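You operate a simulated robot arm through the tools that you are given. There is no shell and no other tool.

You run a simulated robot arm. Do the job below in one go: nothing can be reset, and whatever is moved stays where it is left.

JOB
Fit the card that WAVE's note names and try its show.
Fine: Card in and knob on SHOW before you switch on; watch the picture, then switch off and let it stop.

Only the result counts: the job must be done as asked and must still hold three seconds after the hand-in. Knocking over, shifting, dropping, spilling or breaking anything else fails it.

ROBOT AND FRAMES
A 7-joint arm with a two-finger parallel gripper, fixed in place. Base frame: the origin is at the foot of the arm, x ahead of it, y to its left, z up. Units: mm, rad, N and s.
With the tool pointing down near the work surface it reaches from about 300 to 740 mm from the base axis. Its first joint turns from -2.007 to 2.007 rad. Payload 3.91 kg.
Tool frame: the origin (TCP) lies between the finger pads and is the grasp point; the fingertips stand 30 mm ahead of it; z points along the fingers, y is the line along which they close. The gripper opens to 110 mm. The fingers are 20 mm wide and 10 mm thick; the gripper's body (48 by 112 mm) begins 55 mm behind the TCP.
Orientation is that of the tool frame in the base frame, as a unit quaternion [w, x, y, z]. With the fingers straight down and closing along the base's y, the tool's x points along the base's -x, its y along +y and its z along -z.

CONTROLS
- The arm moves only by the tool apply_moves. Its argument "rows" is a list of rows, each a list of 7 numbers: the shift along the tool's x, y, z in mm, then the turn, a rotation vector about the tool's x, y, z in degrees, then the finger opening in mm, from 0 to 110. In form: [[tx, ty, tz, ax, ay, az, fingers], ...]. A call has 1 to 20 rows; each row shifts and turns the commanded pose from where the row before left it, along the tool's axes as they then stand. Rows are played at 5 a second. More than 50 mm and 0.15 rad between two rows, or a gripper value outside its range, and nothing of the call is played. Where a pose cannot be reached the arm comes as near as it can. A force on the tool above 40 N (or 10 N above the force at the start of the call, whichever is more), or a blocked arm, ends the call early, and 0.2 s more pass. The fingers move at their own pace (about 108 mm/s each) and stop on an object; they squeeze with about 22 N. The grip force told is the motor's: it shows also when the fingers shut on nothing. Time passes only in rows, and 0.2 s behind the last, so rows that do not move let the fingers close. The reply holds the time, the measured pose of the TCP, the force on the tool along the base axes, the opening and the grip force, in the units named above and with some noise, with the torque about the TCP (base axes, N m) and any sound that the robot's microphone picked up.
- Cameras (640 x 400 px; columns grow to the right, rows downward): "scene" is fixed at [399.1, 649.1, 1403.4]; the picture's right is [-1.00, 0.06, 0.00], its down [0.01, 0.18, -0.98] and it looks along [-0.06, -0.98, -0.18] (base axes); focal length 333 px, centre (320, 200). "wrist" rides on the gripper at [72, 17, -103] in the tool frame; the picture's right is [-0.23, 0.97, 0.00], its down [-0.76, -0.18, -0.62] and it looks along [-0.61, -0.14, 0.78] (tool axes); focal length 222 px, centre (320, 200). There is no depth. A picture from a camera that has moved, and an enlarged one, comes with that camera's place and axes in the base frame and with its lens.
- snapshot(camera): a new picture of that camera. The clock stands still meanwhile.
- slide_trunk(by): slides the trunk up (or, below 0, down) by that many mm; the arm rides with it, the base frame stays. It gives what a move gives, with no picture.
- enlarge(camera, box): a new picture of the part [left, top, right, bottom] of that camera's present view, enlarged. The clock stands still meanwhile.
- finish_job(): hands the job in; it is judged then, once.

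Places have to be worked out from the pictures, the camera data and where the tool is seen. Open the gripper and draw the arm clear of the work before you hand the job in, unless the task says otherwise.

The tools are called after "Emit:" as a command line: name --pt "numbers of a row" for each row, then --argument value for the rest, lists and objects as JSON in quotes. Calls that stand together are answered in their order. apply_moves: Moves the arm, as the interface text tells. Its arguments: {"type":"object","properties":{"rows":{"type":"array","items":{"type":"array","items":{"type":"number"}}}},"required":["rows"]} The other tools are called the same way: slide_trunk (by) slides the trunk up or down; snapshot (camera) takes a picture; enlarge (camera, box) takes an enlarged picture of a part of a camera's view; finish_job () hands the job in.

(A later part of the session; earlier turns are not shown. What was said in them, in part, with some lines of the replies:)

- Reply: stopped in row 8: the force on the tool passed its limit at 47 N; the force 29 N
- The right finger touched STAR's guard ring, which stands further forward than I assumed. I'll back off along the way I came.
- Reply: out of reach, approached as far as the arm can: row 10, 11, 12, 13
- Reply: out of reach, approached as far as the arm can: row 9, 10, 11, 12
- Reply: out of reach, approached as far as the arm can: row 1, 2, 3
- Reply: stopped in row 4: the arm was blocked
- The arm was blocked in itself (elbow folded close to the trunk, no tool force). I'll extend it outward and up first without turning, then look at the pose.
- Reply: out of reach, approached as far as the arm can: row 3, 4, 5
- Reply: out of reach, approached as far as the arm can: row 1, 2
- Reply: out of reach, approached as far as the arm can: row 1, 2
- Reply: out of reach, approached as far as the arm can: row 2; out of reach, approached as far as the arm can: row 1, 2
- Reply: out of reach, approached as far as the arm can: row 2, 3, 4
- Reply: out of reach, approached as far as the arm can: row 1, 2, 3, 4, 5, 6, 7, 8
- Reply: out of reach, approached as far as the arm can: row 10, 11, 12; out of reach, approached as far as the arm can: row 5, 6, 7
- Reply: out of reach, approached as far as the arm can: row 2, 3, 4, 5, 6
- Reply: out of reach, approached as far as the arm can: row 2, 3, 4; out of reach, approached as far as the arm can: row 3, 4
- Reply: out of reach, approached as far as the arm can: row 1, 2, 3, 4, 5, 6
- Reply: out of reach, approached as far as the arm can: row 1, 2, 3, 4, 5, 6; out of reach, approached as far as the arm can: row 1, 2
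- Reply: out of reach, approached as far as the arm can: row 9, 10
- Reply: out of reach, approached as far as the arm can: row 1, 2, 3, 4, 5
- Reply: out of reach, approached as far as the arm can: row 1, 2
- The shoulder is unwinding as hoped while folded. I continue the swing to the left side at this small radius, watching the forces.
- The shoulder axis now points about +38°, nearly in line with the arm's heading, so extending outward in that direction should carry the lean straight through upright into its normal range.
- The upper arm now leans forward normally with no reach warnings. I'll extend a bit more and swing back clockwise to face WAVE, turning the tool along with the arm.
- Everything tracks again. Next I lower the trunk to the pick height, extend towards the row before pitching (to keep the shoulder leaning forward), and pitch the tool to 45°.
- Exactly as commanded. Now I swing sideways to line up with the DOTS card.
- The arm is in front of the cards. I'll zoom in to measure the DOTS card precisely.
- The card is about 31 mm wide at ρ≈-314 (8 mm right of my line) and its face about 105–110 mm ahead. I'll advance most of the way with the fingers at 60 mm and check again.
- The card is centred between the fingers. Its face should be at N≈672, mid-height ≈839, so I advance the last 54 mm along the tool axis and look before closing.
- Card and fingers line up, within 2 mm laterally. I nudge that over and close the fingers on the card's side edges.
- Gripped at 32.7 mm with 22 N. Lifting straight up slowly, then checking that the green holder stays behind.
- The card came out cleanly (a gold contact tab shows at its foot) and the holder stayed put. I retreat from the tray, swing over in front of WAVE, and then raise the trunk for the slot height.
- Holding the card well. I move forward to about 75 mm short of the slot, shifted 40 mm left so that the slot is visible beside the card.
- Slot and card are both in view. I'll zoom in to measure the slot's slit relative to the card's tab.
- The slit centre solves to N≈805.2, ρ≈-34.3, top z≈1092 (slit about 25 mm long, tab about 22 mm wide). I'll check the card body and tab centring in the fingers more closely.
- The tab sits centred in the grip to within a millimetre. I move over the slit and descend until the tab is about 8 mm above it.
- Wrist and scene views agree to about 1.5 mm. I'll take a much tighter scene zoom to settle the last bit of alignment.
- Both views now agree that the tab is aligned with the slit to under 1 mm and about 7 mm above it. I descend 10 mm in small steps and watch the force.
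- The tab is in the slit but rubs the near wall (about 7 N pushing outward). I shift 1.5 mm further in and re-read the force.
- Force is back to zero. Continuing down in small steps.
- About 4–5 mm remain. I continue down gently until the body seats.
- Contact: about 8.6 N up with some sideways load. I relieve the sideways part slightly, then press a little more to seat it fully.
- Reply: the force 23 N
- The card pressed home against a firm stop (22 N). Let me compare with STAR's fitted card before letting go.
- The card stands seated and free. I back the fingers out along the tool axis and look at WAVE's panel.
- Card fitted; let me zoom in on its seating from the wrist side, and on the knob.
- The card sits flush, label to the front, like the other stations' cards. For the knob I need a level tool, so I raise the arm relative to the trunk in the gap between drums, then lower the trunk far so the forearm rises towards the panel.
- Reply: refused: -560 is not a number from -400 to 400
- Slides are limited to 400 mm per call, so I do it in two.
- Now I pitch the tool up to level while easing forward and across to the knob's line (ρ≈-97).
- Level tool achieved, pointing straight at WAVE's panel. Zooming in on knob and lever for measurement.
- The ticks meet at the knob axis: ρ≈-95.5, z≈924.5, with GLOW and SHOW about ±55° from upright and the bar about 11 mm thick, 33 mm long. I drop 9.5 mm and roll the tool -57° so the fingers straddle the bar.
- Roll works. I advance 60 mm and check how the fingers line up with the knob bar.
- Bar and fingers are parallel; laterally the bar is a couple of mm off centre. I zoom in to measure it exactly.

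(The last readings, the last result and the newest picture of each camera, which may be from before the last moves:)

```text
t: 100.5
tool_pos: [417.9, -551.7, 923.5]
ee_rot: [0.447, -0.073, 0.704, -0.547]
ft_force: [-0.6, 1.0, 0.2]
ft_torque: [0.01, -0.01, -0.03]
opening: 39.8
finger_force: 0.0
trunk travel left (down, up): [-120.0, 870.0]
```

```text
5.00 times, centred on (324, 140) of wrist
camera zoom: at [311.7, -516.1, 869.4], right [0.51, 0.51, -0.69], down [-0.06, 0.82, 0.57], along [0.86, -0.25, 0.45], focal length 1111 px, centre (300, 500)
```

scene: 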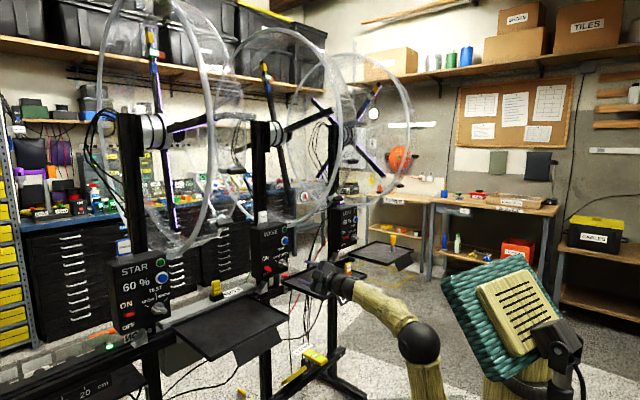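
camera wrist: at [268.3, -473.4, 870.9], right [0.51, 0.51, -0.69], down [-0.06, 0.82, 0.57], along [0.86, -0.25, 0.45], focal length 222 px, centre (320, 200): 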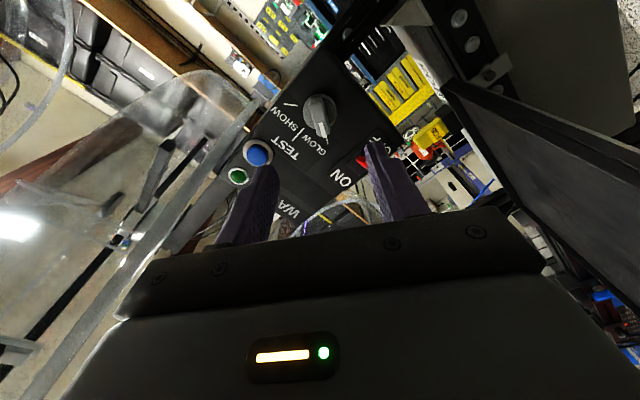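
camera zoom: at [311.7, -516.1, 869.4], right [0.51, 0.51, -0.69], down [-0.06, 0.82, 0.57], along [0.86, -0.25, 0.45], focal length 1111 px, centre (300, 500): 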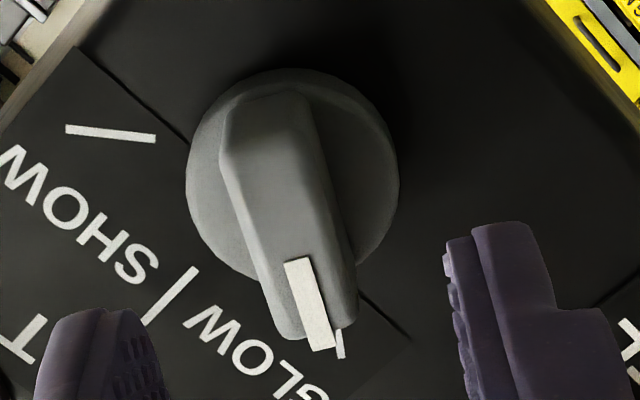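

Centred within about 1 mm; bar front at N≈746. I advance 43 mm so the pads straddle the bar, then close.

Emit:
apply_moves --pt "0 -1 15 0 0 0 40" --pt "0 0 15 0 0 0 40" --pt "0 0 13 0 0 0 40" --pt "0 0 0 0 0 0 40"

Emit:
enlarge --camera "wrist" --box '[240, 80, 400, 220]'

Emit:
enlarge --camera "scene" --box '[256, 245, 320, 285]'

```text
t: 101.5
tool_pos: [449.2, -582.8, 925.0]
ee_rot: [0.447, -0.072, 0.703, -0.548]
ft_force: [0.8, 0.3, 0.0]
ft_torque: [0.0, -0.06, 0.0]
opening: 39.8
finger_force: 0.1
trunk travel left (down, up): [-120.0, 870.0]
```

```text
2.86 times, centred on (320, 150) of wrist
camera zoom: at [342.0, -547.3, 871.2], right [0.51, 0.51, -0.69], down [-0.06, 0.82, 0.57], along [0.86, -0.25, 0.45], focal length 635 px, centre (320, 343)
```

zoom: 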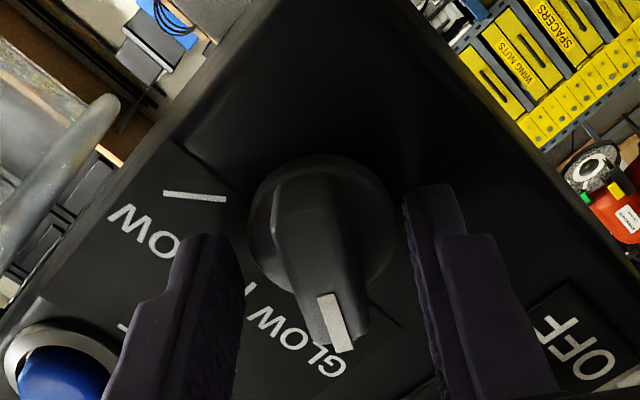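

```text
10.00 times, centred on (288, 265) of scene
camera zoom: at [399.1, 649.1, 1403.4], right [-1.0, 0.06, 0.0], down [0.01, 0.18, -0.98], along [-0.06, -0.98, -0.18], focal length 3329 px, centre (640, -450)
```

zoom: 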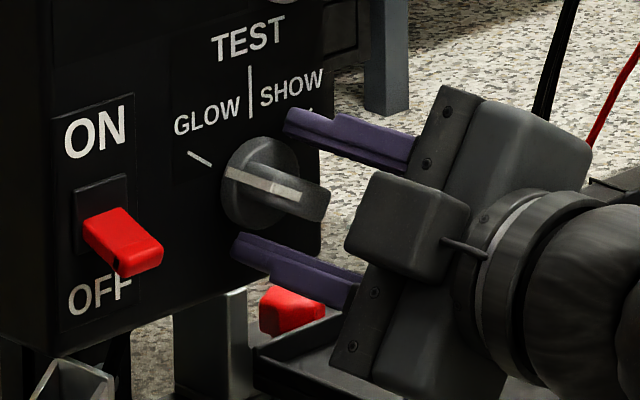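

Pads now overlap the bar. I advance 3 mm more and close on it.

Emit:
apply_moves --pt "0 -0.5 3 0 0 0 40" --pt "0 0 0 0 0 0 20" --pt "0 0 0 0 0 0 0" --pt "0 0 0 0 0 0 0" --pt "0 0 0 0 0 0 0"

Emit:
enlarge --camera "scene" --box '[256, 245, 320, 285]'

```text
t: 102.7
tool_pos: [450.3, -584.2, 925.2]
ee_rot: [0.446, -0.074, 0.704, -0.547]
ft_force: [-8.6, 18.4, -17.0]
ft_torque: [0.32, 0.26, 0.49]
opening: 34.0
finger_force: 44.9
trunk travel left (down, up): [-120.0, 870.0]
```

```text
10.00 times, centred on (288, 265) of scene
camera zoom: at [399.1, 649.1, 1403.4], right [-1.0, 0.06, 0.0], down [0.01, 0.18, -0.98], along [-0.06, -0.98, -0.18], focal length 3329 px, centre (640, -450)
```

zoom: 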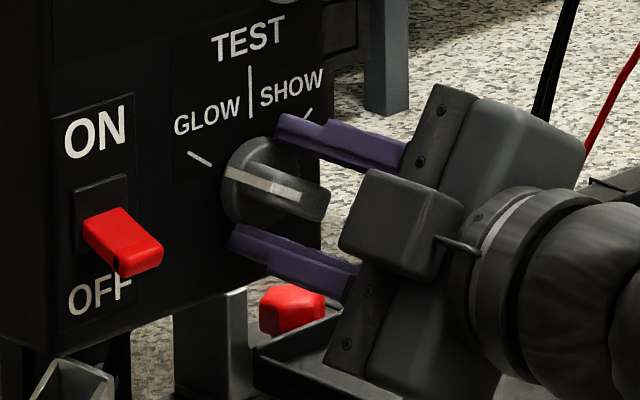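

The fingers met the knob's round base (34 mm) rather than the bar. I open again, back off 9 mm and re-centre before closing on the bar only.

Emit:
apply_moves --pt "0 0 0 0 0 0 42" --pt "0 0 -5 0 0 0 42" --pt "0 1.5 -6 0 0 0 42" --pt "0 0 0 0 0 0 42"

Emit:
enlarge --camera "wrist" --box '[240, 80, 400, 220]'

Emit:
enlarge --camera "scene" --box '[264, 250, 312, 280]'

```text
t: 103.7
tool_pos: [442.9, -577.7, 925.9]
ee_rot: [0.447, -0.071, 0.703, -0.548]
ft_force: [-0.1, 0.7, -0.1]
ft_torque: [0.02, 0.02, 0.02]
opening: 42.0
finger_force: 0.0
trunk travel left (down, up): [-120.0, 870.0]
```

```text
2.86 times, centred on (320, 150) of wrist
camera zoom: at [335.6, -540.8, 871.3], right [0.51, 0.51, -0.69], down [-0.06, 0.82, 0.57], along [0.86, -0.25, 0.45], focal length 635 px, centre (320, 343)
```

zoom: 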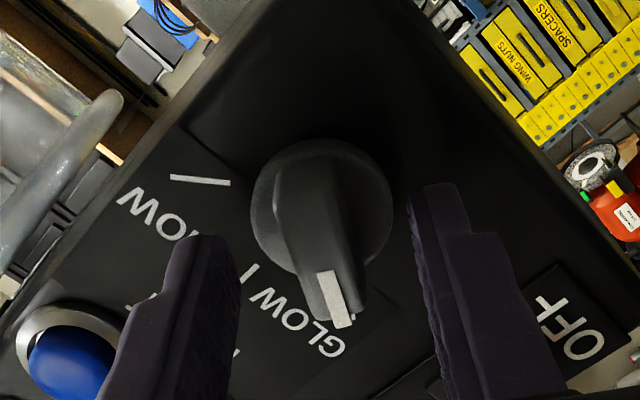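

```text
13.33 times, centred on (288, 265) of scene
camera zoom: at [399.1, 649.1, 1403.4], right [-1.0, 0.06, 0.0], down [0.01, 0.18, -0.98], along [-0.06, -0.98, -0.18], focal length 4439 px, centre (747, -667)
```

zoom: 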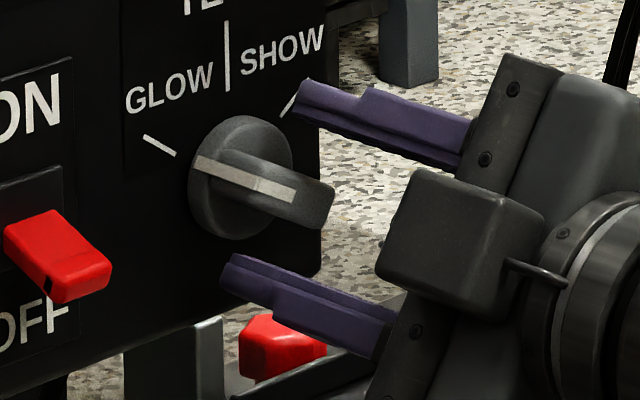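

Now advance 3.5 mm and close to see if it takes the bar.

Emit:
apply_moves --pt "0 0 3.5 0 0 0 42" --pt "0 0 0 0 0 0 34" --pt "0 0 0 0 0 0 24" --pt "0 0 0 0 0 0 14" --pt "0 0 0 0 0 0 0" --pt "0 0 0 0 0 0 0"

Emit:
enlarge --camera "scene" --box '[264, 250, 312, 280]'

```text
t: 105.1
tool_pos: [446.2, -580.3, 924.8]
ee_rot: [0.447, -0.073, 0.703, -0.548]
ft_force: [0.6, 4.2, -5.7]
ft_torque: [-0.12, -0.05, 0.21]
opening: 13.8
finger_force: 45.0
trunk travel left (down, up): [-120.0, 870.0]
```

```text
13.33 times, centred on (288, 265) of scene
camera zoom: at [399.1, 649.1, 1403.4], right [-1.0, 0.06, 0.0], down [0.01, 0.18, -0.98], along [-0.06, -0.98, -0.18], focal length 4439 px, centre (747, -667)
```

zoom: 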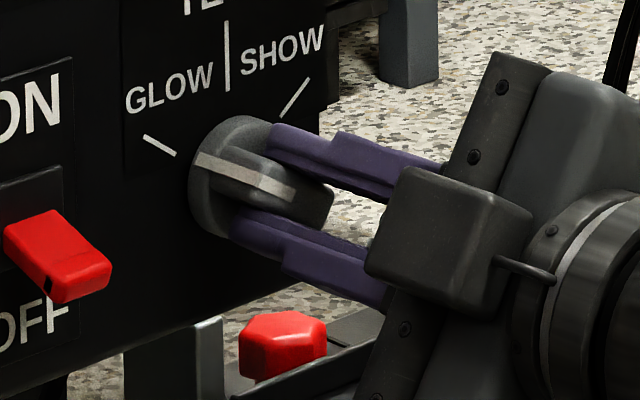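

Gripped the bar (13.8 mm). I turn clockwise 21° first and check forces and the pointer.

Emit:
apply_moves --pt "0 0.3 0 0 0 7 0" --pt "0 0 0 0 0 7 0" --pt "0 0 0 0 0 7 0" --pt "0 0 0 0 0 0 0"

Emit:
enlarge --camera "scene" --box '[264, 250, 312, 280]'

```text
t: 106.1
tool_pos: [447.3, -579.8, 924.3]
ee_rot: [0.541, 0.057, 0.704, -0.456]
ft_force: [5.0, -2.4, 2.5]
ft_torque: [0.18, 0.15, -0.21]
opening: 13.4
finger_force: 44.9
trunk travel left (down, up): [-120.0, 870.0]
```

```text
13.33 times, centred on (288, 265) of scene
camera zoom: at [399.1, 649.1, 1403.4], right [-1.0, 0.06, 0.0], down [0.01, 0.18, -0.98], along [-0.06, -0.98, -0.18], focal length 4439 px, centre (747, -667)
```

zoom: 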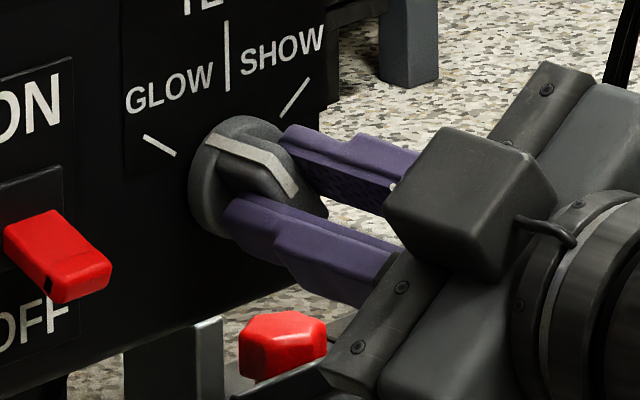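

The knob follows with small forces. Continuing the turn.

Emit:
apply_moves --pt "0 0 0 0 0 7 0" --pt "0 0 0 0 0 7 0" --pt "0 0 0 0 0 7 0" --pt "0 0 0 0 0 7 0" --pt "0 0 0 0 0 7 0" --pt "0 0 0 0 0 0 0"

Emit:
enlarge --camera "scene" --box '[264, 250, 312, 280]'

```text
t: 107.5
tool_pos: [446.8, -580.1, 926.7]
ee_rot: [0.652, 0.267, 0.654, -0.274]
ft_force: [8.5, -12.7, 9.5]
ft_torque: [-0.41, -0.42, -0.16]
opening: 13.8
finger_force: 45.1
trunk travel left (down, up): [-120.0, 870.0]
```

```text
13.33 times, centred on (288, 265) of scene
camera zoom: at [399.1, 649.1, 1403.4], right [-1.0, 0.06, 0.0], down [0.01, 0.18, -0.98], along [-0.06, -0.98, -0.18], focal length 4439 px, centre (747, -667)
```

zoom: 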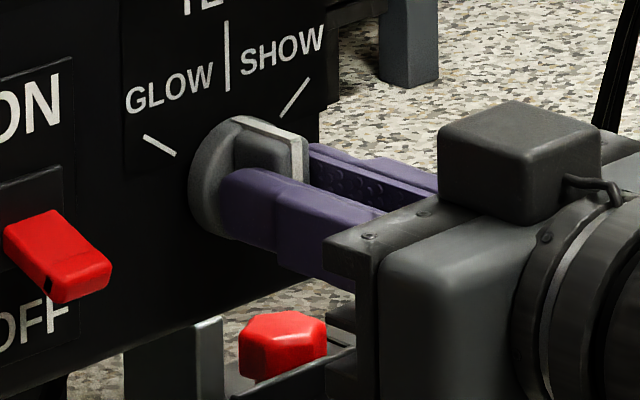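

Halfway (pointer upright). I relieve the small built-up load (1 mm up and in) and continue to SHOW in smaller batches.

Emit:
apply_moves --pt "-0.8 0 0.8 0 0 7 0" --pt "0 0 0 0 0 7 0" --pt "0 0 0 0 0 7 0" --pt "0 0 0 0 0 7 0" --pt "0 0 0 0 0 0 0"

Emit:
enlarge --camera "scene" --box '[264, 250, 312, 280]'

```text
t: 108.7
tool_pos: [445.1, -579.8, 925.6]
ee_rot: [0.699, 0.417, 0.571, -0.108]
ft_force: [-2.2, 5.2, -3.0]
ft_torque: [-0.33, -0.32, -0.46]
opening: 13.9
finger_force: 45.3
trunk travel left (down, up): [-120.0, 870.0]
```

```text
13.33 times, centred on (288, 265) of scene
camera zoom: at [399.1, 649.1, 1403.4], right [-1.0, 0.06, 0.0], down [0.01, 0.18, -0.98], along [-0.06, -0.98, -0.18], focal length 4439 px, centre (747, -667)
```

zoom: 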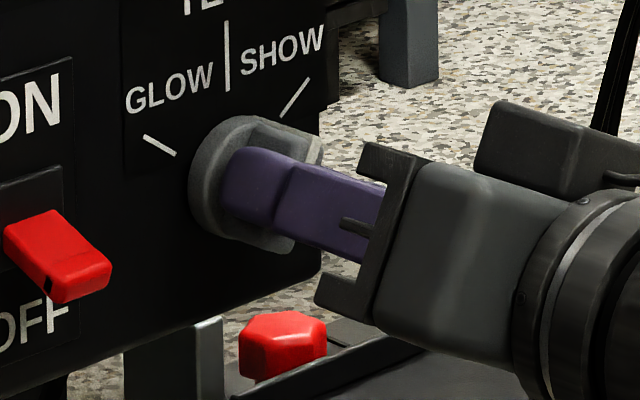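

Emit:
apply_moves --pt "0 0 0 0 0 7 0" --pt "0 0 0 0 0 7 0" --pt "0 0 0 0 0 7 0" --pt "0 0 0 0 0 4 0" --pt "0 0 0 0 0 0 0"

Emit:
enlarge --camera "scene" --box '[264, 250, 312, 280]'

Emit:
enlarge --camera "wrist" --box '[240, 60, 400, 200]'

```text
t: 109.9
tool_pos: [446.3, -579.7, 926.0]
ee_rot: [0.705, 0.531, 0.468, 0.046]
ft_force: [-8.1, 10.4, -13.7]
ft_torque: [-0.25, -0.28, -0.85]
opening: 13.6
finger_force: 44.6
trunk travel left (down, up): [-120.0, 870.0]
```

```text
13.33 times, centred on (288, 265) of scene
camera zoom: at [399.1, 649.1, 1403.4], right [-1.0, 0.06, 0.0], down [0.01, 0.18, -0.98], along [-0.06, -0.98, -0.18], focal length 4439 px, centre (747, -667)
```

zoom: 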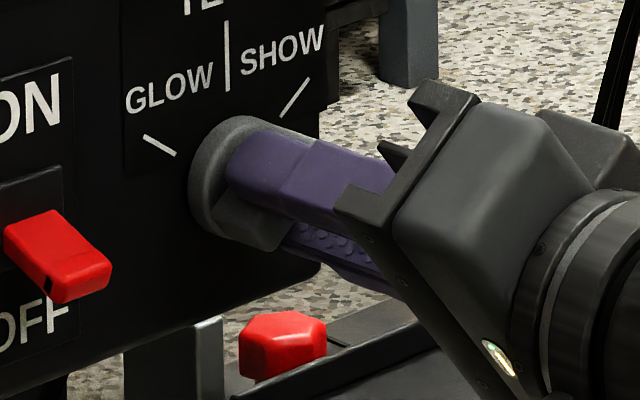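

```text
2.86 times, centred on (320, 130) of wrist
camera zoom: at [422.6, -459.1, 894.4], right [0.29, 0.29, 0.91], down [-0.94, -0.06, 0.32], along [0.15, -0.95, 0.26], focal length 635 px, centre (320, 400)
```

zoom: 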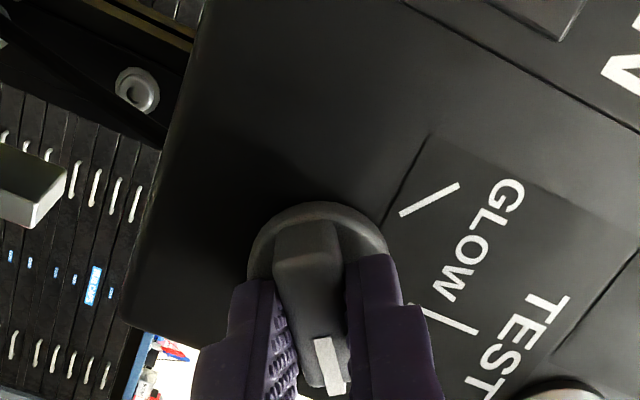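

The pointer should be on SHOW now (roll ≈53°). I open the fingers, back away a little and look.

Emit:
apply_moves --pt "0 0 0 0 0 1 0" --pt "0 0 0 0 0 0 30" --pt "0 0 0 0 0 0 42" --pt "0 0 -20 0 0 0 42" --pt "0 0 -30 0 0 0 42" --pt "0 0 -30 0 0 0 42"

Emit:
enlarge --camera "scene" --box '[264, 250, 312, 280]'

Emit:
enlarge --camera "wrist" --box '[260, 70, 380, 170]'

```text
t: 111.3
tool_pos: [388.9, -523.3, 926.5]
ee_rot: [0.705, 0.536, 0.462, 0.052]
ft_force: [-1.4, -0.3, -0.9]
ft_torque: [-0.03, -0.02, -0.01]
opening: 42.0
finger_force: 0.1
trunk travel left (down, up): [-120.0, 870.0]
```

```text
13.33 times, centred on (288, 265) of scene
camera zoom: at [399.1, 649.1, 1403.4], right [-1.0, 0.06, 0.0], down [0.01, 0.18, -0.98], along [-0.06, -0.98, -0.18], focal length 4439 px, centre (747, -667)
```

zoom: 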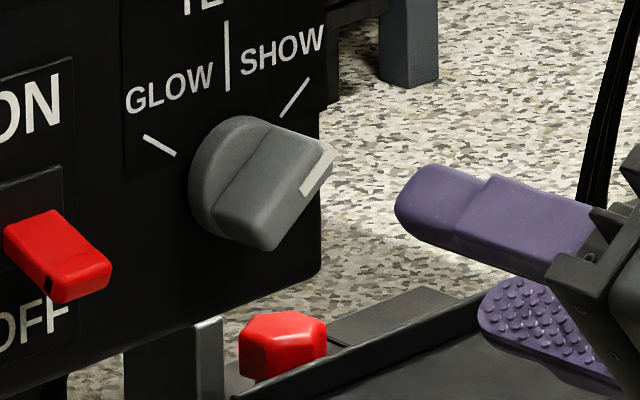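

```text
4.00 times, centred on (320, 120) of wrist
camera zoom: at [366.7, -401.7, 896.2], right [0.28, 0.28, 0.92], down [-0.95, -0.07, 0.31], along [0.15, -0.96, 0.25], focal length 888 px, centre (320, 520)
```

zoom: 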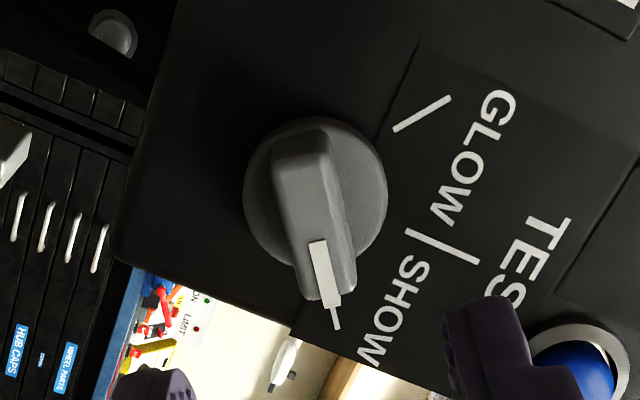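

The pointer sits right on the SHOW mark. Now I roll back to level, close the fingers, and move in front of and just below WAVE's lever.

Emit:
apply_moves --pt "0 0 0 0 0 -6.75 20" --pt "0 0 0 0 0 -6.75 0" --pt "0 0 0 0 0 -6.75 0" --pt "0 0 0 0 0 -6.75 0" --pt "0 0 0 0 0 -6.75 0" --pt "0 0 0 0 0 -6.75 0" --pt "0 0 0 0 0 -6.75 0" --pt "0 0 0 0 0 -6.75 0" --pt "0 27 0 0 0 0 0" --pt "0 27 0 0 0 0 0" --pt "0 27 0 0 0 0 0"

Emit:
snapshot --camera "wrist"

Emit:
enlarge --camera "scene" --box '[236, 240, 332, 300]'

```text
t: 113.7
tool_pos: [444.2, -466.7, 925.0]
ee_rot: [0.652, 0.267, 0.654, -0.274]
ft_force: [-0.8, 0.1, -0.6]
ft_torque: [0.03, 0.03, 0.04]
opening: 0.0
finger_force: 22.0
trunk travel left (down, up): [-120.0, 870.0]
```

```text
taken
camera wrist: at [385.6, -382.2, 852.3], right [0.69, 0.69, 0.22], down [-0.56, 0.32, 0.76], along [0.46, -0.65, 0.61], focal length 222 px, centre (320, 200)
```

wrist: 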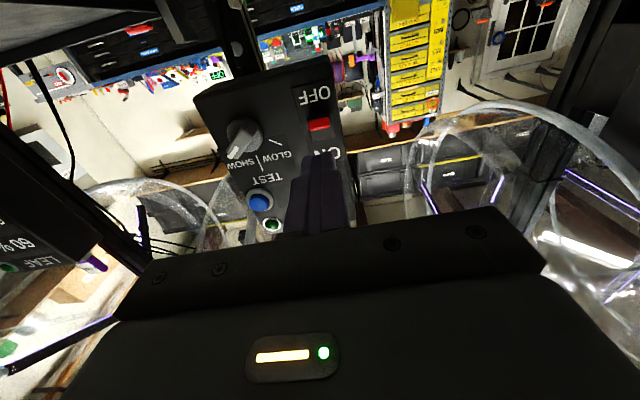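

```text
6.67 times, centred on (284, 270) of scene
camera zoom: at [399.1, 649.1, 1403.4], right [-1.0, 0.06, 0.0], down [0.01, 0.18, -0.98], along [-0.06, -0.98, -0.18], focal length 2219 px, centre (560, -267)
```

zoom: 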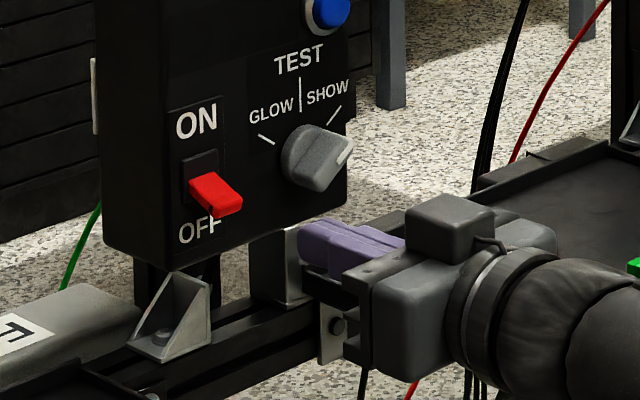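

Zooming in to get the lever's exact place relative to the closed fingers.

Emit:
enlarge --camera "wrist" --box '[270, 70, 366, 170]'

```text
4.00 times, centred on (318, 120) of wrist
camera zoom: at [385.6, -382.2, 852.3], right [0.69, 0.69, 0.22], down [-0.56, 0.32, 0.76], along [0.46, -0.65, 0.61], focal length 888 px, centre (328, 520)
```

zoom: 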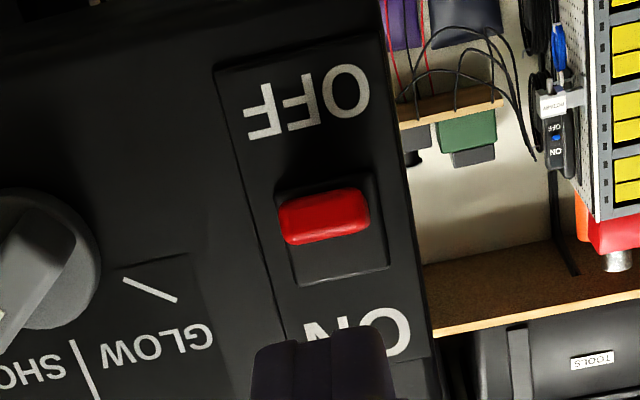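

The lever tip is at N≈752, z≈921–933, ρ≈-17, tilted down (OFF), pivot near z≈938. I slip the closed fingertips underneath it.

Emit:
apply_moves --pt "13 -1 20 0 0 0 0" --pt "13 0 22 0 0 0 0" --pt "0 0 22 0 0 0 0" --pt "0 0 22 0 0 0 0" --pt "0 0 0 0 0 0 0"

Emit:
enlarge --camera "scene" --box '[244, 245, 308, 285]'

Emit:
enlarge --camera "wrist" --box '[270, 70, 366, 170]'

```text
t: 114.9
tool_pos: [503.3, -529.5, 901.2]
ee_rot: [0.653, 0.266, 0.653, -0.275]
ft_force: [-6.4, -3.5, 15.6]
ft_torque: [1.37, 1.51, 0.85]
opening: 0.0
finger_force: 21.8
trunk travel left (down, up): [-120.0, 870.0]
```

```text
10.00 times, centred on (276, 265) of scene
camera zoom: at [399.1, 649.1, 1403.4], right [-1.0, 0.06, 0.0], down [0.01, 0.18, -0.98], along [-0.06, -0.98, -0.18], focal length 3329 px, centre (760, -450)
```

zoom: 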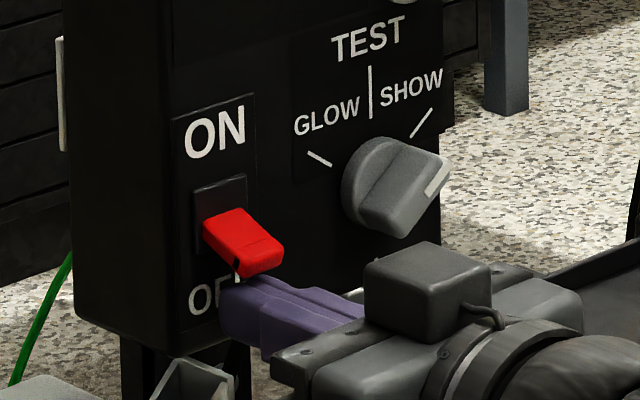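

```text
4.00 times, centred on (318, 120) of wrist
camera zoom: at [444.8, -444.5, 828.0], right [0.69, 0.69, 0.22], down [-0.56, 0.32, 0.76], along [0.45, -0.65, 0.61], focal length 888 px, centre (328, 520)
```

zoom: 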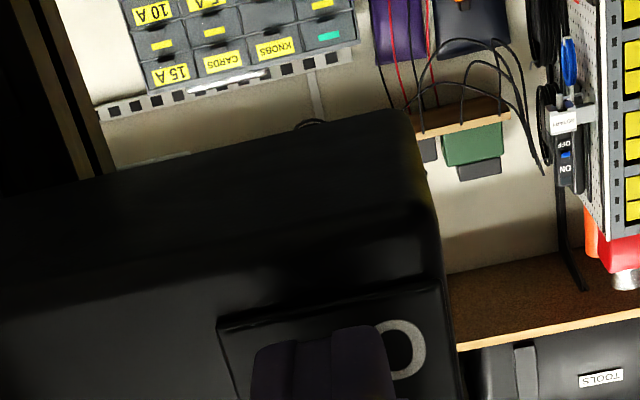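

There is 15 N from below with a torque showing contact ~130 mm behind the tip: the hanging wrist camera is touching a tray edge. I raise 8 mm at once to clear it (still below the lever).

Emit:
apply_moves --pt "-4 0 0 0 0 0 0" --pt "-4 0 0 0 0 0 0" --pt "0 0 0 0 0 0 0"

Emit:
enlarge --camera "scene" --box '[236, 245, 332, 305]'

```text
t: 115.7
tool_pos: [506.9, -528.6, 906.8]
ee_rot: [0.653, 0.266, 0.655, -0.272]
ft_force: [0.2, -0.6, 0.3]
ft_torque: [-0.02, 0.0, -0.02]
opening: 0.0
finger_force: 22.1
trunk travel left (down, up): [-120.0, 870.0]
```

```text
6.67 times, centred on (284, 275) of scene
camera zoom: at [399.1, 649.1, 1403.4], right [-1.0, 0.06, 0.0], down [0.01, 0.18, -0.98], along [-0.06, -0.98, -0.18], focal length 2219 px, centre (560, -300)
```

zoom: 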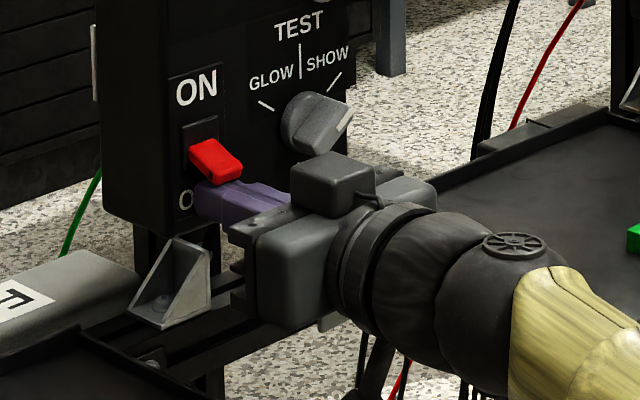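

Forces are zero again and nothing looks displaced. Card is in and knob on SHOW, so I now push the lever up in small steps.

Emit:
apply_moves --pt "-5 0 0 0 0 0 0" --pt "-5 0 0 0 0 0 0" --pt "-5 0 0 0 0 0 0" --pt "-5 0 0 0 0 0 0"

Emit:
enlarge --camera "scene" --box '[244, 245, 308, 285]'

```text
t: 116.7
tool_pos: [506.8, -528.5, 926.6]
ee_rot: [0.652, 0.266, 0.656, -0.273]
ft_force: [-3.7, 5.2, -5.8]
ft_torque: [0.13, 0.08, 0.03]
opening: 0.0
finger_force: 21.4
trunk travel left (down, up): [-120.0, 870.0]
```

```text
10.00 times, centred on (276, 265) of scene
camera zoom: at [399.1, 649.1, 1403.4], right [-1.0, 0.06, 0.0], down [0.01, 0.18, -0.98], along [-0.06, -0.98, -0.18], focal length 3329 px, centre (760, -450)
```

zoom: 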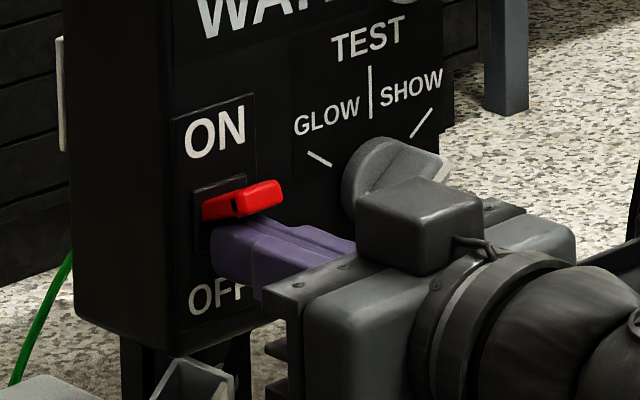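

The lever is rising. Continuing upward.

Emit:
apply_moves --pt "-4 0 0 0 0 0 0" --pt "-4 0 0 0 0 0 0" --pt "-4 0 0 0 0 0 0"

Emit:
enlarge --camera "scene" --box '[244, 245, 308, 285]'

Emit:
snapshot --camera "scene"

```text
t: 117.2
tool_pos: [506.9, -529.2, 924.2]
ee_rot: [0.648, 0.268, 0.658, -0.273]
ft_force: [-2.7, 3.9, -4.8]
ft_torque: [0.1, 0.07, -0.01]
opening: 0.0
finger_force: 21.7
trunk travel left (down, up): [-120.0, 870.0]
stopped in row 2: the force on the tool passed its limit at 50 N (the readings are from after the stop); the commanded pose is now the measured one
```

```text
10.00 times, centred on (276, 265) of scene
camera zoom: at [399.1, 649.1, 1403.4], right [-1.0, 0.06, 0.0], down [0.01, 0.18, -0.98], along [-0.06, -0.98, -0.18], focal length 3329 px, centre (760, -450)
```

zoom: 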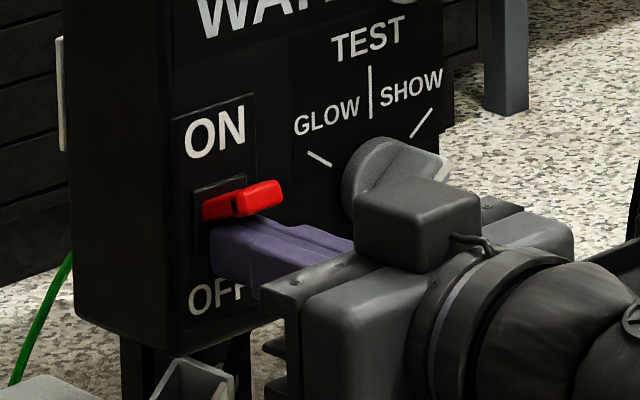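

```text
taken
```

scene: 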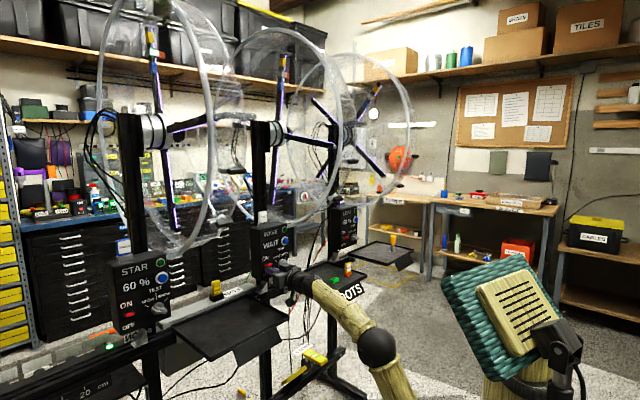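

The lever has reached its upper stop and WAVE's display lit up. Zooming in on the panel and rotor.

Emit:
enlarge --camera "scene" --box '[244, 215, 308, 255]'

Emit:
enlarge --camera "scene" --box '[200, 20, 360, 220]'

```text
10.00 times, centred on (276, 235) of scene
camera zoom: at [399.1, 649.1, 1403.4], right [-1.0, 0.06, 0.0], down [0.01, 0.18, -0.98], along [-0.06, -0.98, -0.18], focal length 3329 px, centre (760, -150)
```

zoom: 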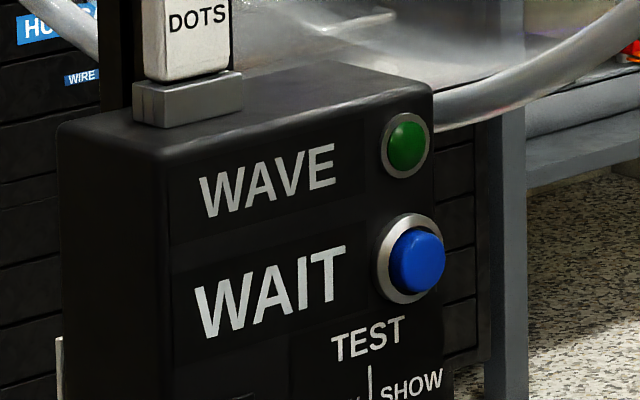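

```text
2.00 times, centred on (280, 120) of scene
camera zoom: at [399.1, 649.1, 1403.4], right [-1.0, 0.06, 0.0], down [0.01, 0.18, -0.98], along [-0.06, -0.98, -0.18], focal length 666 px, centre (400, 360)
```

zoom: 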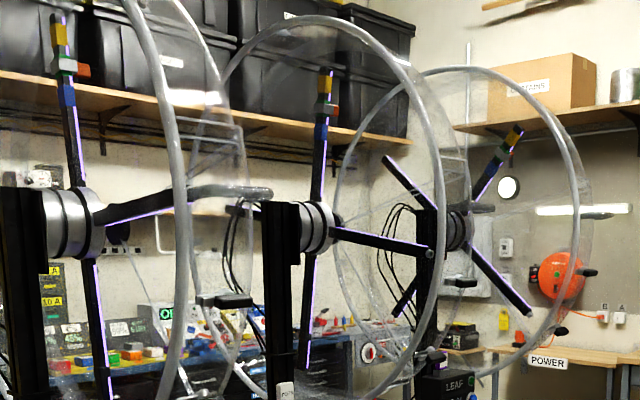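

WAVE shows WAIT and its rotor is powered. I ease the fingers down and back away from the lever, then let time pass and watch.

Emit:
apply_moves --pt "4 0 0 0 0 0 0" --pt "3 0 -15 0 0 0 0" --pt "0 0 -25 0 0 0 0" --pt "0 0 -25 0 0 0 0" --pt "0 0 0 0 0 0 0" --pt "0 0 0 0 0 0 0"

Emit:
snapshot --camera "scene"

Emit:
enlarge --camera "scene" --box '[244, 215, 308, 275]'

```text
t: 118.5
tool_pos: [460.6, -482.7, 918.3]
ee_rot: [0.649, 0.268, 0.657, -0.273]
ft_force: [0.3, 0.1, -0.5]
ft_torque: [-0.02, 0.0, 0.04]
opening: 0.0
finger_force: 21.7
trunk travel left (down, up): [-120.0, 870.0]
```

```text
taken
```

scene: 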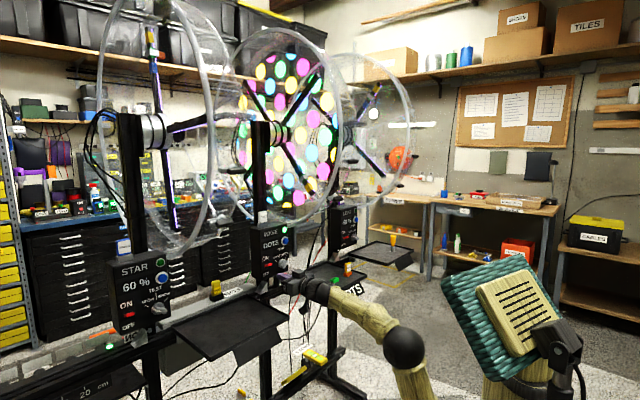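

```text
6.67 times, centred on (276, 245) of scene
camera zoom: at [399.1, 649.1, 1403.4], right [-1.0, 0.06, 0.0], down [0.01, 0.18, -0.98], along [-0.06, -0.98, -0.18], focal length 2219 px, centre (613, -100)
```

zoom: 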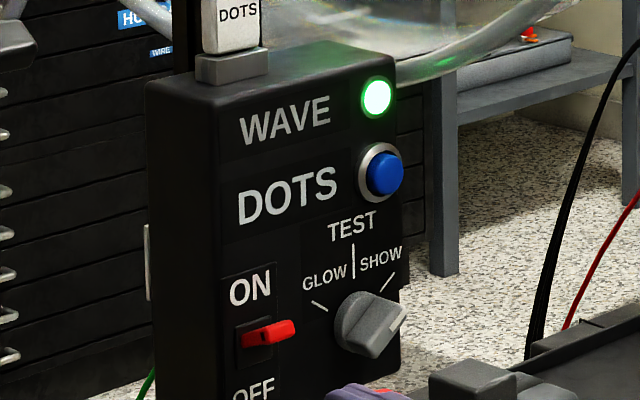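

The show is running: a coloured DOTS picture, display DOTS, green lamp lit. I watch it for a few seconds.

Emit:
apply_moves --pt "0 0 0 0 0 0 0" --pt "0 0 0 0 0 0 0" --pt "0 0 0 0 0 0 0" --pt "0 0 0 0 0 0 0" --pt "0 0 0 0 0 0 0" --pt "0 0 0 0 0 0 0" --pt "0 0 0 0 0 0 0" --pt "0 0 0 0 0 0 0" --pt "0 0 0 0 0 0 0" --pt "0 0 0 0 0 0 0" --pt "0 0 0 0 0 0 0" --pt "0 0 0 0 0 0 0" --pt "0 0 0 0 0 0 0" --pt "0 0 0 0 0 0 0" --pt "0 0 0 0 0 0 0"

Emit:
snapshot --camera "scene"

Emit:
enlarge --camera "scene" --box '[210, 215, 310, 280]'

Emit:
enlarge --camera "wrist" --box '[250, 60, 370, 170]'

```text
t: 121.8
tool_pos: [461.0, -484.2, 918.9]
ee_rot: [0.648, 0.269, 0.658, -0.274]
ft_force: [0.4, 0.1, 0.1]
ft_torque: [-0.01, -0.01, 0.01]
opening: 0.0
finger_force: 22.0
trunk travel left (down, up): [-120.0, 870.0]
```

```text
taken
```

scene: 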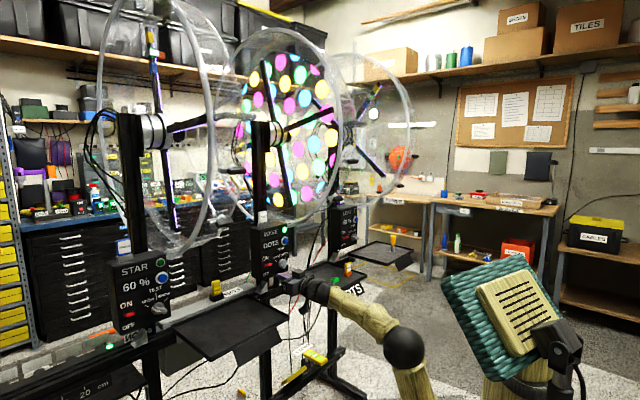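

```text
6.15 times, centred on (260, 248) of scene
camera zoom: at [399.1, 649.1, 1403.4], right [-1.0, 0.06, 0.0], down [0.01, 0.18, -0.98], along [-0.06, -0.98, -0.18], focal length 2049 px, centre (689, -92)
```

zoom: 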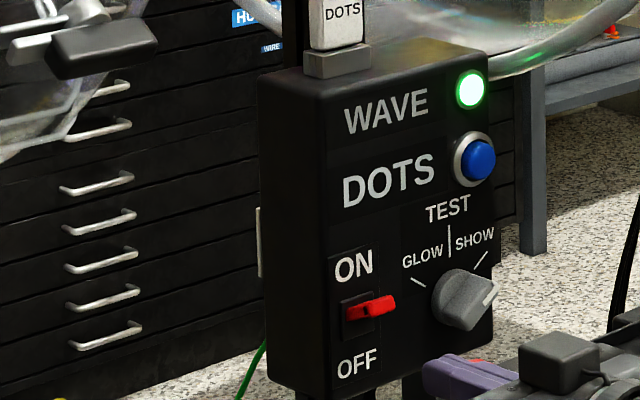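

```text
3.64 times, centred on (310, 115) of wrist
camera zoom: at [400.4, -398.2, 847.4], right [0.69, 0.69, 0.22], down [-0.56, 0.32, 0.77], along [0.46, -0.65, 0.6], focal length 808 px, centre (356, 509)
```

zoom: 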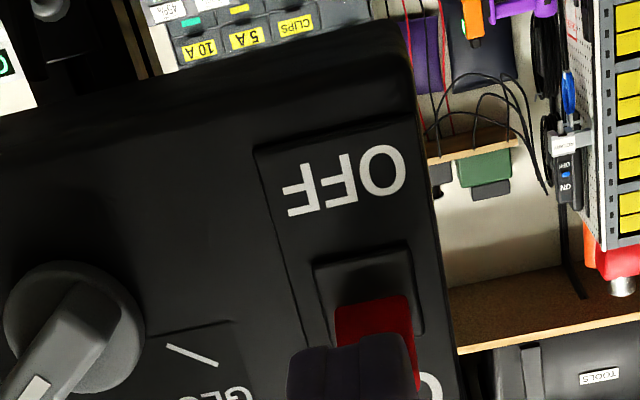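

The picture keeps playing steadily. I let it run while moving the fingertips above the lever, ready to push it down.

Emit:
apply_moves --pt "-16 0 0 0 0 0 0" --pt "-16 0 0 0 0 0 0" --pt "-16 0 0 0 0 0 0" --pt "-16 0 0 0 0 0 0" --pt "0 0 0 0 0 0 0" --pt "0 0 0 0 0 0 0" --pt "0 0 20 0 0 0 0" --pt "0 0 20 0 0 0 0" --pt "0 0 20 0 0 0 0" --pt "0 0 0 0 0 0 0"

Emit:
enlarge --camera "scene" --box '[236, 225, 316, 285]'

Emit:
snapshot --camera "scene"

```text
t: 124.0
tool_pos: [502.9, -526.1, 982.9]
ee_rot: [0.649, 0.268, 0.658, -0.273]
ft_force: [-0.1, 0.3, -0.4]
ft_torque: [-0.01, 0.01, -0.01]
opening: 0.0
finger_force: 21.9
trunk travel left (down, up): [-120.0, 870.0]
```

```text
6.67 times, centred on (276, 255) of scene
camera zoom: at [399.1, 649.1, 1403.4], right [-1.0, 0.06, 0.0], down [0.01, 0.18, -0.98], along [-0.06, -0.98, -0.18], focal length 2219 px, centre (613, -167)
```

zoom: 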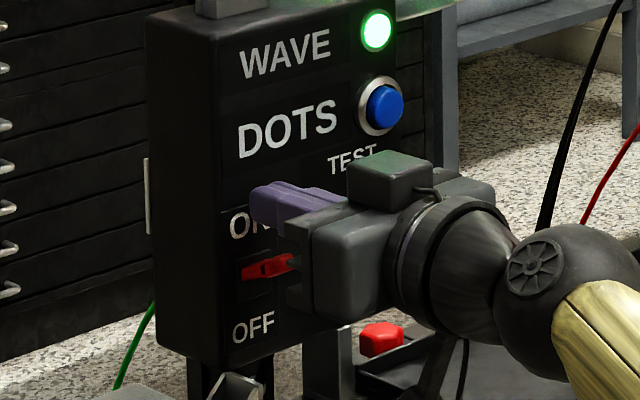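

```text
taken
```

scene: 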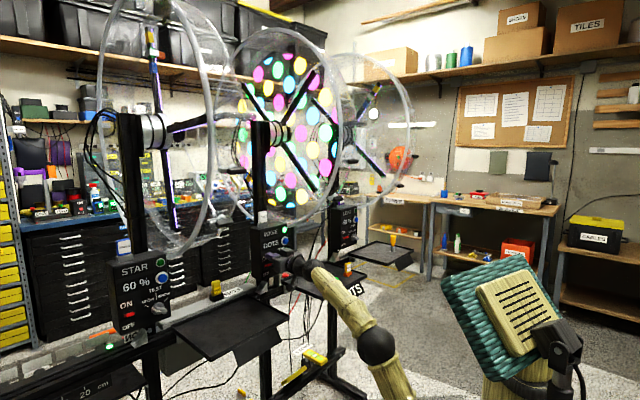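

Picture watched for about six seconds. Now I push the lever down in steps to switch off.

Emit:
apply_moves --pt "5 0 1 0 0 0 0" --pt "5 0 1 0 0 0 0" --pt "5 0 0 0 0 0 0" --pt "5 0 0 0 0 0 0" --pt "4 0 0 0 0 0 0"

Emit:
enlarge --camera "scene" --box '[236, 225, 316, 285]'

```text
t: 125.2
tool_pos: [504.5, -528.7, 960.1]
ee_rot: [0.649, 0.267, 0.658, -0.273]
ft_force: [-0.6, -0.1, 0.8]
ft_torque: [-0.01, 0.01, 0.01]
opening: 0.0
finger_force: 22.1
trunk travel left (down, up): [-120.0, 870.0]
```

```text
6.67 times, centred on (276, 255) of scene
camera zoom: at [399.1, 649.1, 1403.4], right [-1.0, 0.06, 0.0], down [0.01, 0.18, -0.98], along [-0.06, -0.98, -0.18], focal length 2219 px, centre (613, -167)
```

zoom: 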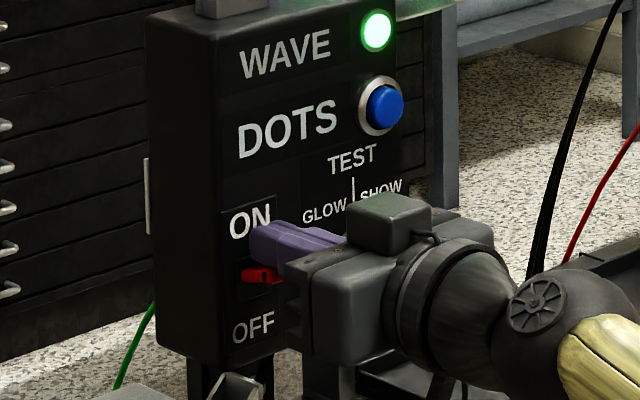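

Emit:
apply_moves --pt "4 0 0 0 0 0 0" --pt "4 0 0 0 0 0 0" --pt "4 0 0 0 0 0 0"

Emit:
enlarge --camera "scene" --box '[236, 225, 316, 285]'

```text
t: 126.0
tool_pos: [505.2, -526.7, 944.8]
ee_rot: [0.649, 0.268, 0.657, -0.273]
ft_force: [-0.1, 0.1, 0.1]
ft_torque: [-0.01, -0.01, 0.02]
opening: 0.2
finger_force: 22.5
trunk travel left (down, up): [-120.0, 870.0]
```

```text
6.67 times, centred on (276, 255) of scene
camera zoom: at [399.1, 649.1, 1403.4], right [-1.0, 0.06, 0.0], down [0.01, 0.18, -0.98], along [-0.06, -0.98, -0.18], focal length 2219 px, centre (613, -167)
```

zoom: 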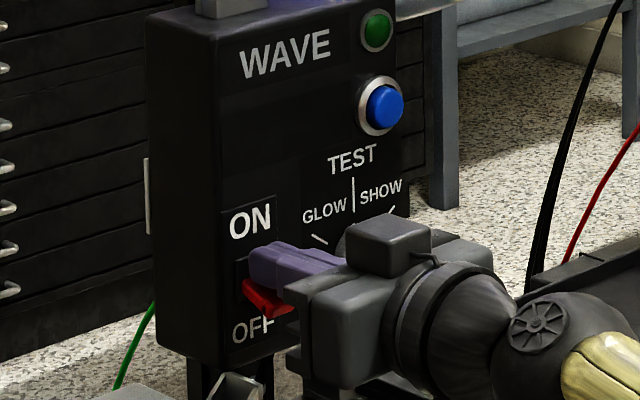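

Display and lamp are off and the lever snapped down to OFF. I withdraw, open the gripper and wait for the rotor to stop.

Emit:
apply_moves --pt "-6 0 0 0 0 0 0" --pt "0 0 -25 0 0 0 0" --pt "0 0 -30 0 0 0 0" --pt "0 0 -30 0 0 0 20" --pt "0 0 -30 0 0 0 60" --pt "0 0 -20 0 0 0 60" --pt "0 0 0 0 0 0 60" --pt "0 0 0 0 0 0 60" --pt "0 0 0 0 0 0 60" --pt "0 0 0 0 0 0 60"

Emit:
snapshot --camera "scene"

Emit:
enlarge --camera "scene" --box '[220, 205, 332, 285]'

```text
t: 128.2
tool_pos: [409.1, -432.3, 954.3]
ee_rot: [0.649, 0.268, 0.657, -0.273]
ft_force: [0.2, -0.2, 0.4]
ft_torque: [-0.01, 0.01, -0.01]
opening: 60.2
finger_force: 0.0
trunk travel left (down, up): [-120.0, 870.0]
```

```text
taken
```

scene: 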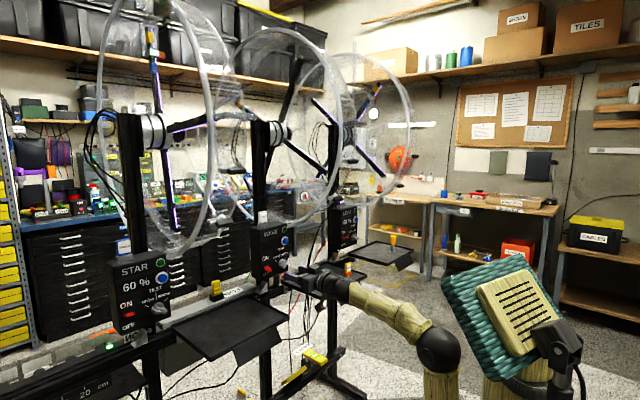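

```text
5.00 times, centred on (276, 245) of scene
camera zoom: at [399.1, 649.1, 1403.4], right [-1.0, 0.06, 0.0], down [0.01, 0.18, -0.98], along [-0.06, -0.98, -0.18], focal length 1665 px, centre (540, -25)
```

zoom: 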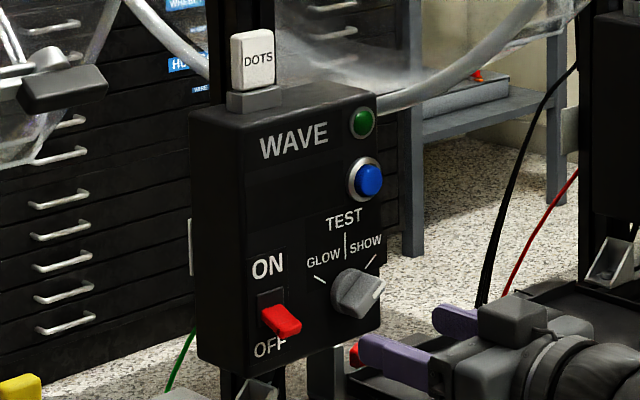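

Lever OFF, knob on SHOW, card in. I wait four more seconds and check whether the rotor has stopped.

Emit:
apply_moves --pt "0 0 0 0 0 0 60" --pt "0 0 0 0 0 0 60" --pt "0 0 0 0 0 0 60" --pt "0 0 0 0 0 0 60" --pt "0 0 0 0 0 0 60" --pt "0 0 0 0 0 0 60" --pt "0 0 0 0 0 0 60" --pt "0 0 0 0 0 0 60" --pt "0 0 0 0 0 0 60" --pt "0 0 0 0 0 0 60" --pt "0 0 0 0 0 0 60" --pt "0 0 0 0 0 0 60" --pt "0 0 0 0 0 0 60" --pt "0 0 0 0 0 0 60" --pt "0 0 0 0 0 0 60" --pt "0 0 0 0 0 0 60" --pt "0 0 0 0 0 0 60" --pt "0 0 0 0 0 0 60" --pt "0 0 0 0 0 0 60" --pt "0 0 0 0 0 0 60"

Emit:
enlarge --camera "scene" --box '[200, 20, 360, 220]'

Emit:
apply_moves --pt "0 0 0 0 0 0 60" --pt "0 0 0 0 0 0 60" --pt "0 0 0 0 0 0 60"

Emit:
enlarge --camera "scene" --box '[200, 20, 360, 220]'

```text
t: 132.3
tool_pos: [408.8, -433.4, 954.5]
ee_rot: [0.649, 0.267, 0.658, -0.272]
ft_force: [-0.2, -0.2, -0.7]
ft_torque: [-0.03, 0.0, -0.01]
opening: 59.6
finger_force: 0.0
trunk travel left (down, up): [-120.0, 870.0]
```

```text
2.00 times, centred on (280, 120) of scene
camera zoom: at [399.1, 649.1, 1403.4], right [-1.0, 0.06, 0.0], down [0.01, 0.18, -0.98], along [-0.06, -0.98, -0.18], focal length 666 px, centre (400, 360)
```

zoom: 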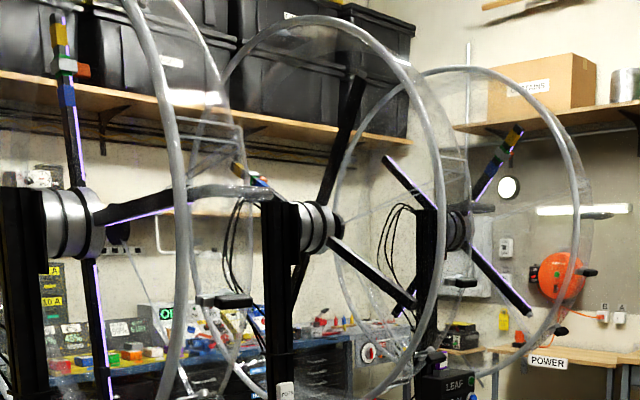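

```text
t: 133.2
tool_pos: [408.9, -432.7, 954.7]
ee_rot: [0.649, 0.267, 0.658, -0.273]
ft_force: [-0.4, -0.6, 0.5]
ft_torque: [0.05, 0.02, -0.01]
opening: 60.2
finger_force: 0.0
trunk travel left (down, up): [-120.0, 870.0]
```

```text
2.00 times, centred on (280, 120) of scene
camera zoom: at [399.1, 649.1, 1403.4], right [-1.0, 0.06, 0.0], down [0.01, 0.18, -0.98], along [-0.06, -0.98, -0.18], focal length 666 px, centre (400, 360)
```

zoom: 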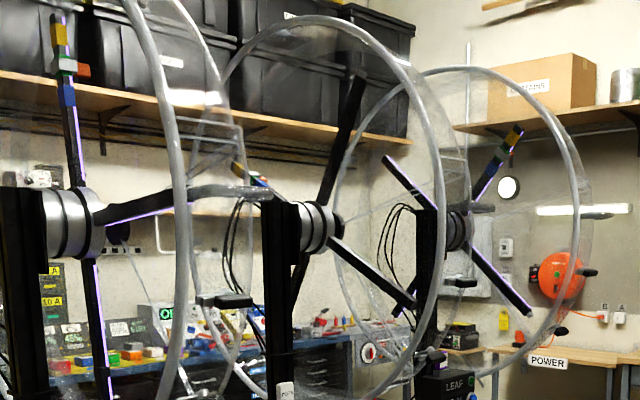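

The two pictures are identical, so the rotor has stopped. One last look at the surroundings before handing in.

Emit:
enlarge --camera "scene" --box '[150, 255, 310, 385]'

Emit:
enlarge --camera "scene" --box '[240, 225, 430, 345]'

```text
3.08 times, centred on (230, 320) of scene
camera zoom: at [399.1, 649.1, 1403.4], right [-1.0, 0.06, 0.0], down [0.01, 0.18, -0.98], along [-0.06, -0.98, -0.18], focal length 1024 px, centre (597, -169)
```

zoom: 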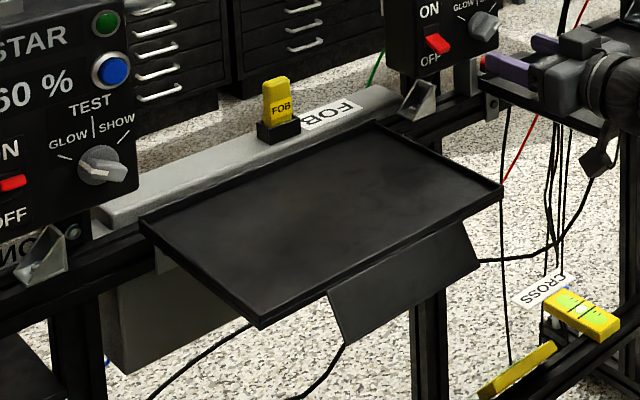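

```text
3.33 times, centred on (335, 285) of scene
camera zoom: at [399.1, 649.1, 1403.4], right [-1.0, 0.06, 0.0], down [0.01, 0.18, -0.98], along [-0.06, -0.98, -0.18], focal length 1110 px, centre (270, -83)
```

zoom: 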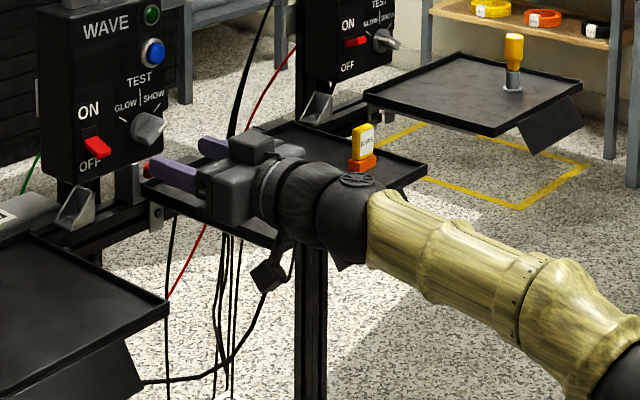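

Everything stands as it should: the DOTS card is fitted, the knob is on SHOW, the lever is OFF with the rotor at rest, and the surroundings look undisturbed. The gripper is open and clear of the work, so I hand in.

Emit:
finish_job

```text
The job is handed in.
```

I fitted the DOTS card in WAVE, ran its show and switched it off. The job is handed in; I haven't seen the verdict.

- **Card:** WAVE's tray carries the only plate with writing, and it reads DOTS. I took that as the note. The card went into the slot until it hit a firm stop, with its label facing front, and its empty green holder is still on the tray.
- **Show:** I turned the knob from GLOW to SHOW and only then pushed the lever to ON. The display showed WAIT, then DOTS, the green lamp lit, and a coloured dots picture played for about six seconds.
- **Off:** I pushed the lever down to OFF. The lamp and display went out. Two pictures taken about a second apart, several seconds later, were identical, so the rotor has stopped.

Three contacts could count against the job:

- **STAR's guard ring:** early on, a finger touched it (47 N).
- **Tray edge below WAVE:** the hanging wrist camera pressed on one (about 15 N).
- **ON stop:** the lever hit it at 50 N.

Nothing looked moved in the last pictures. The gripper is open and the arm is drawn back from the panel.
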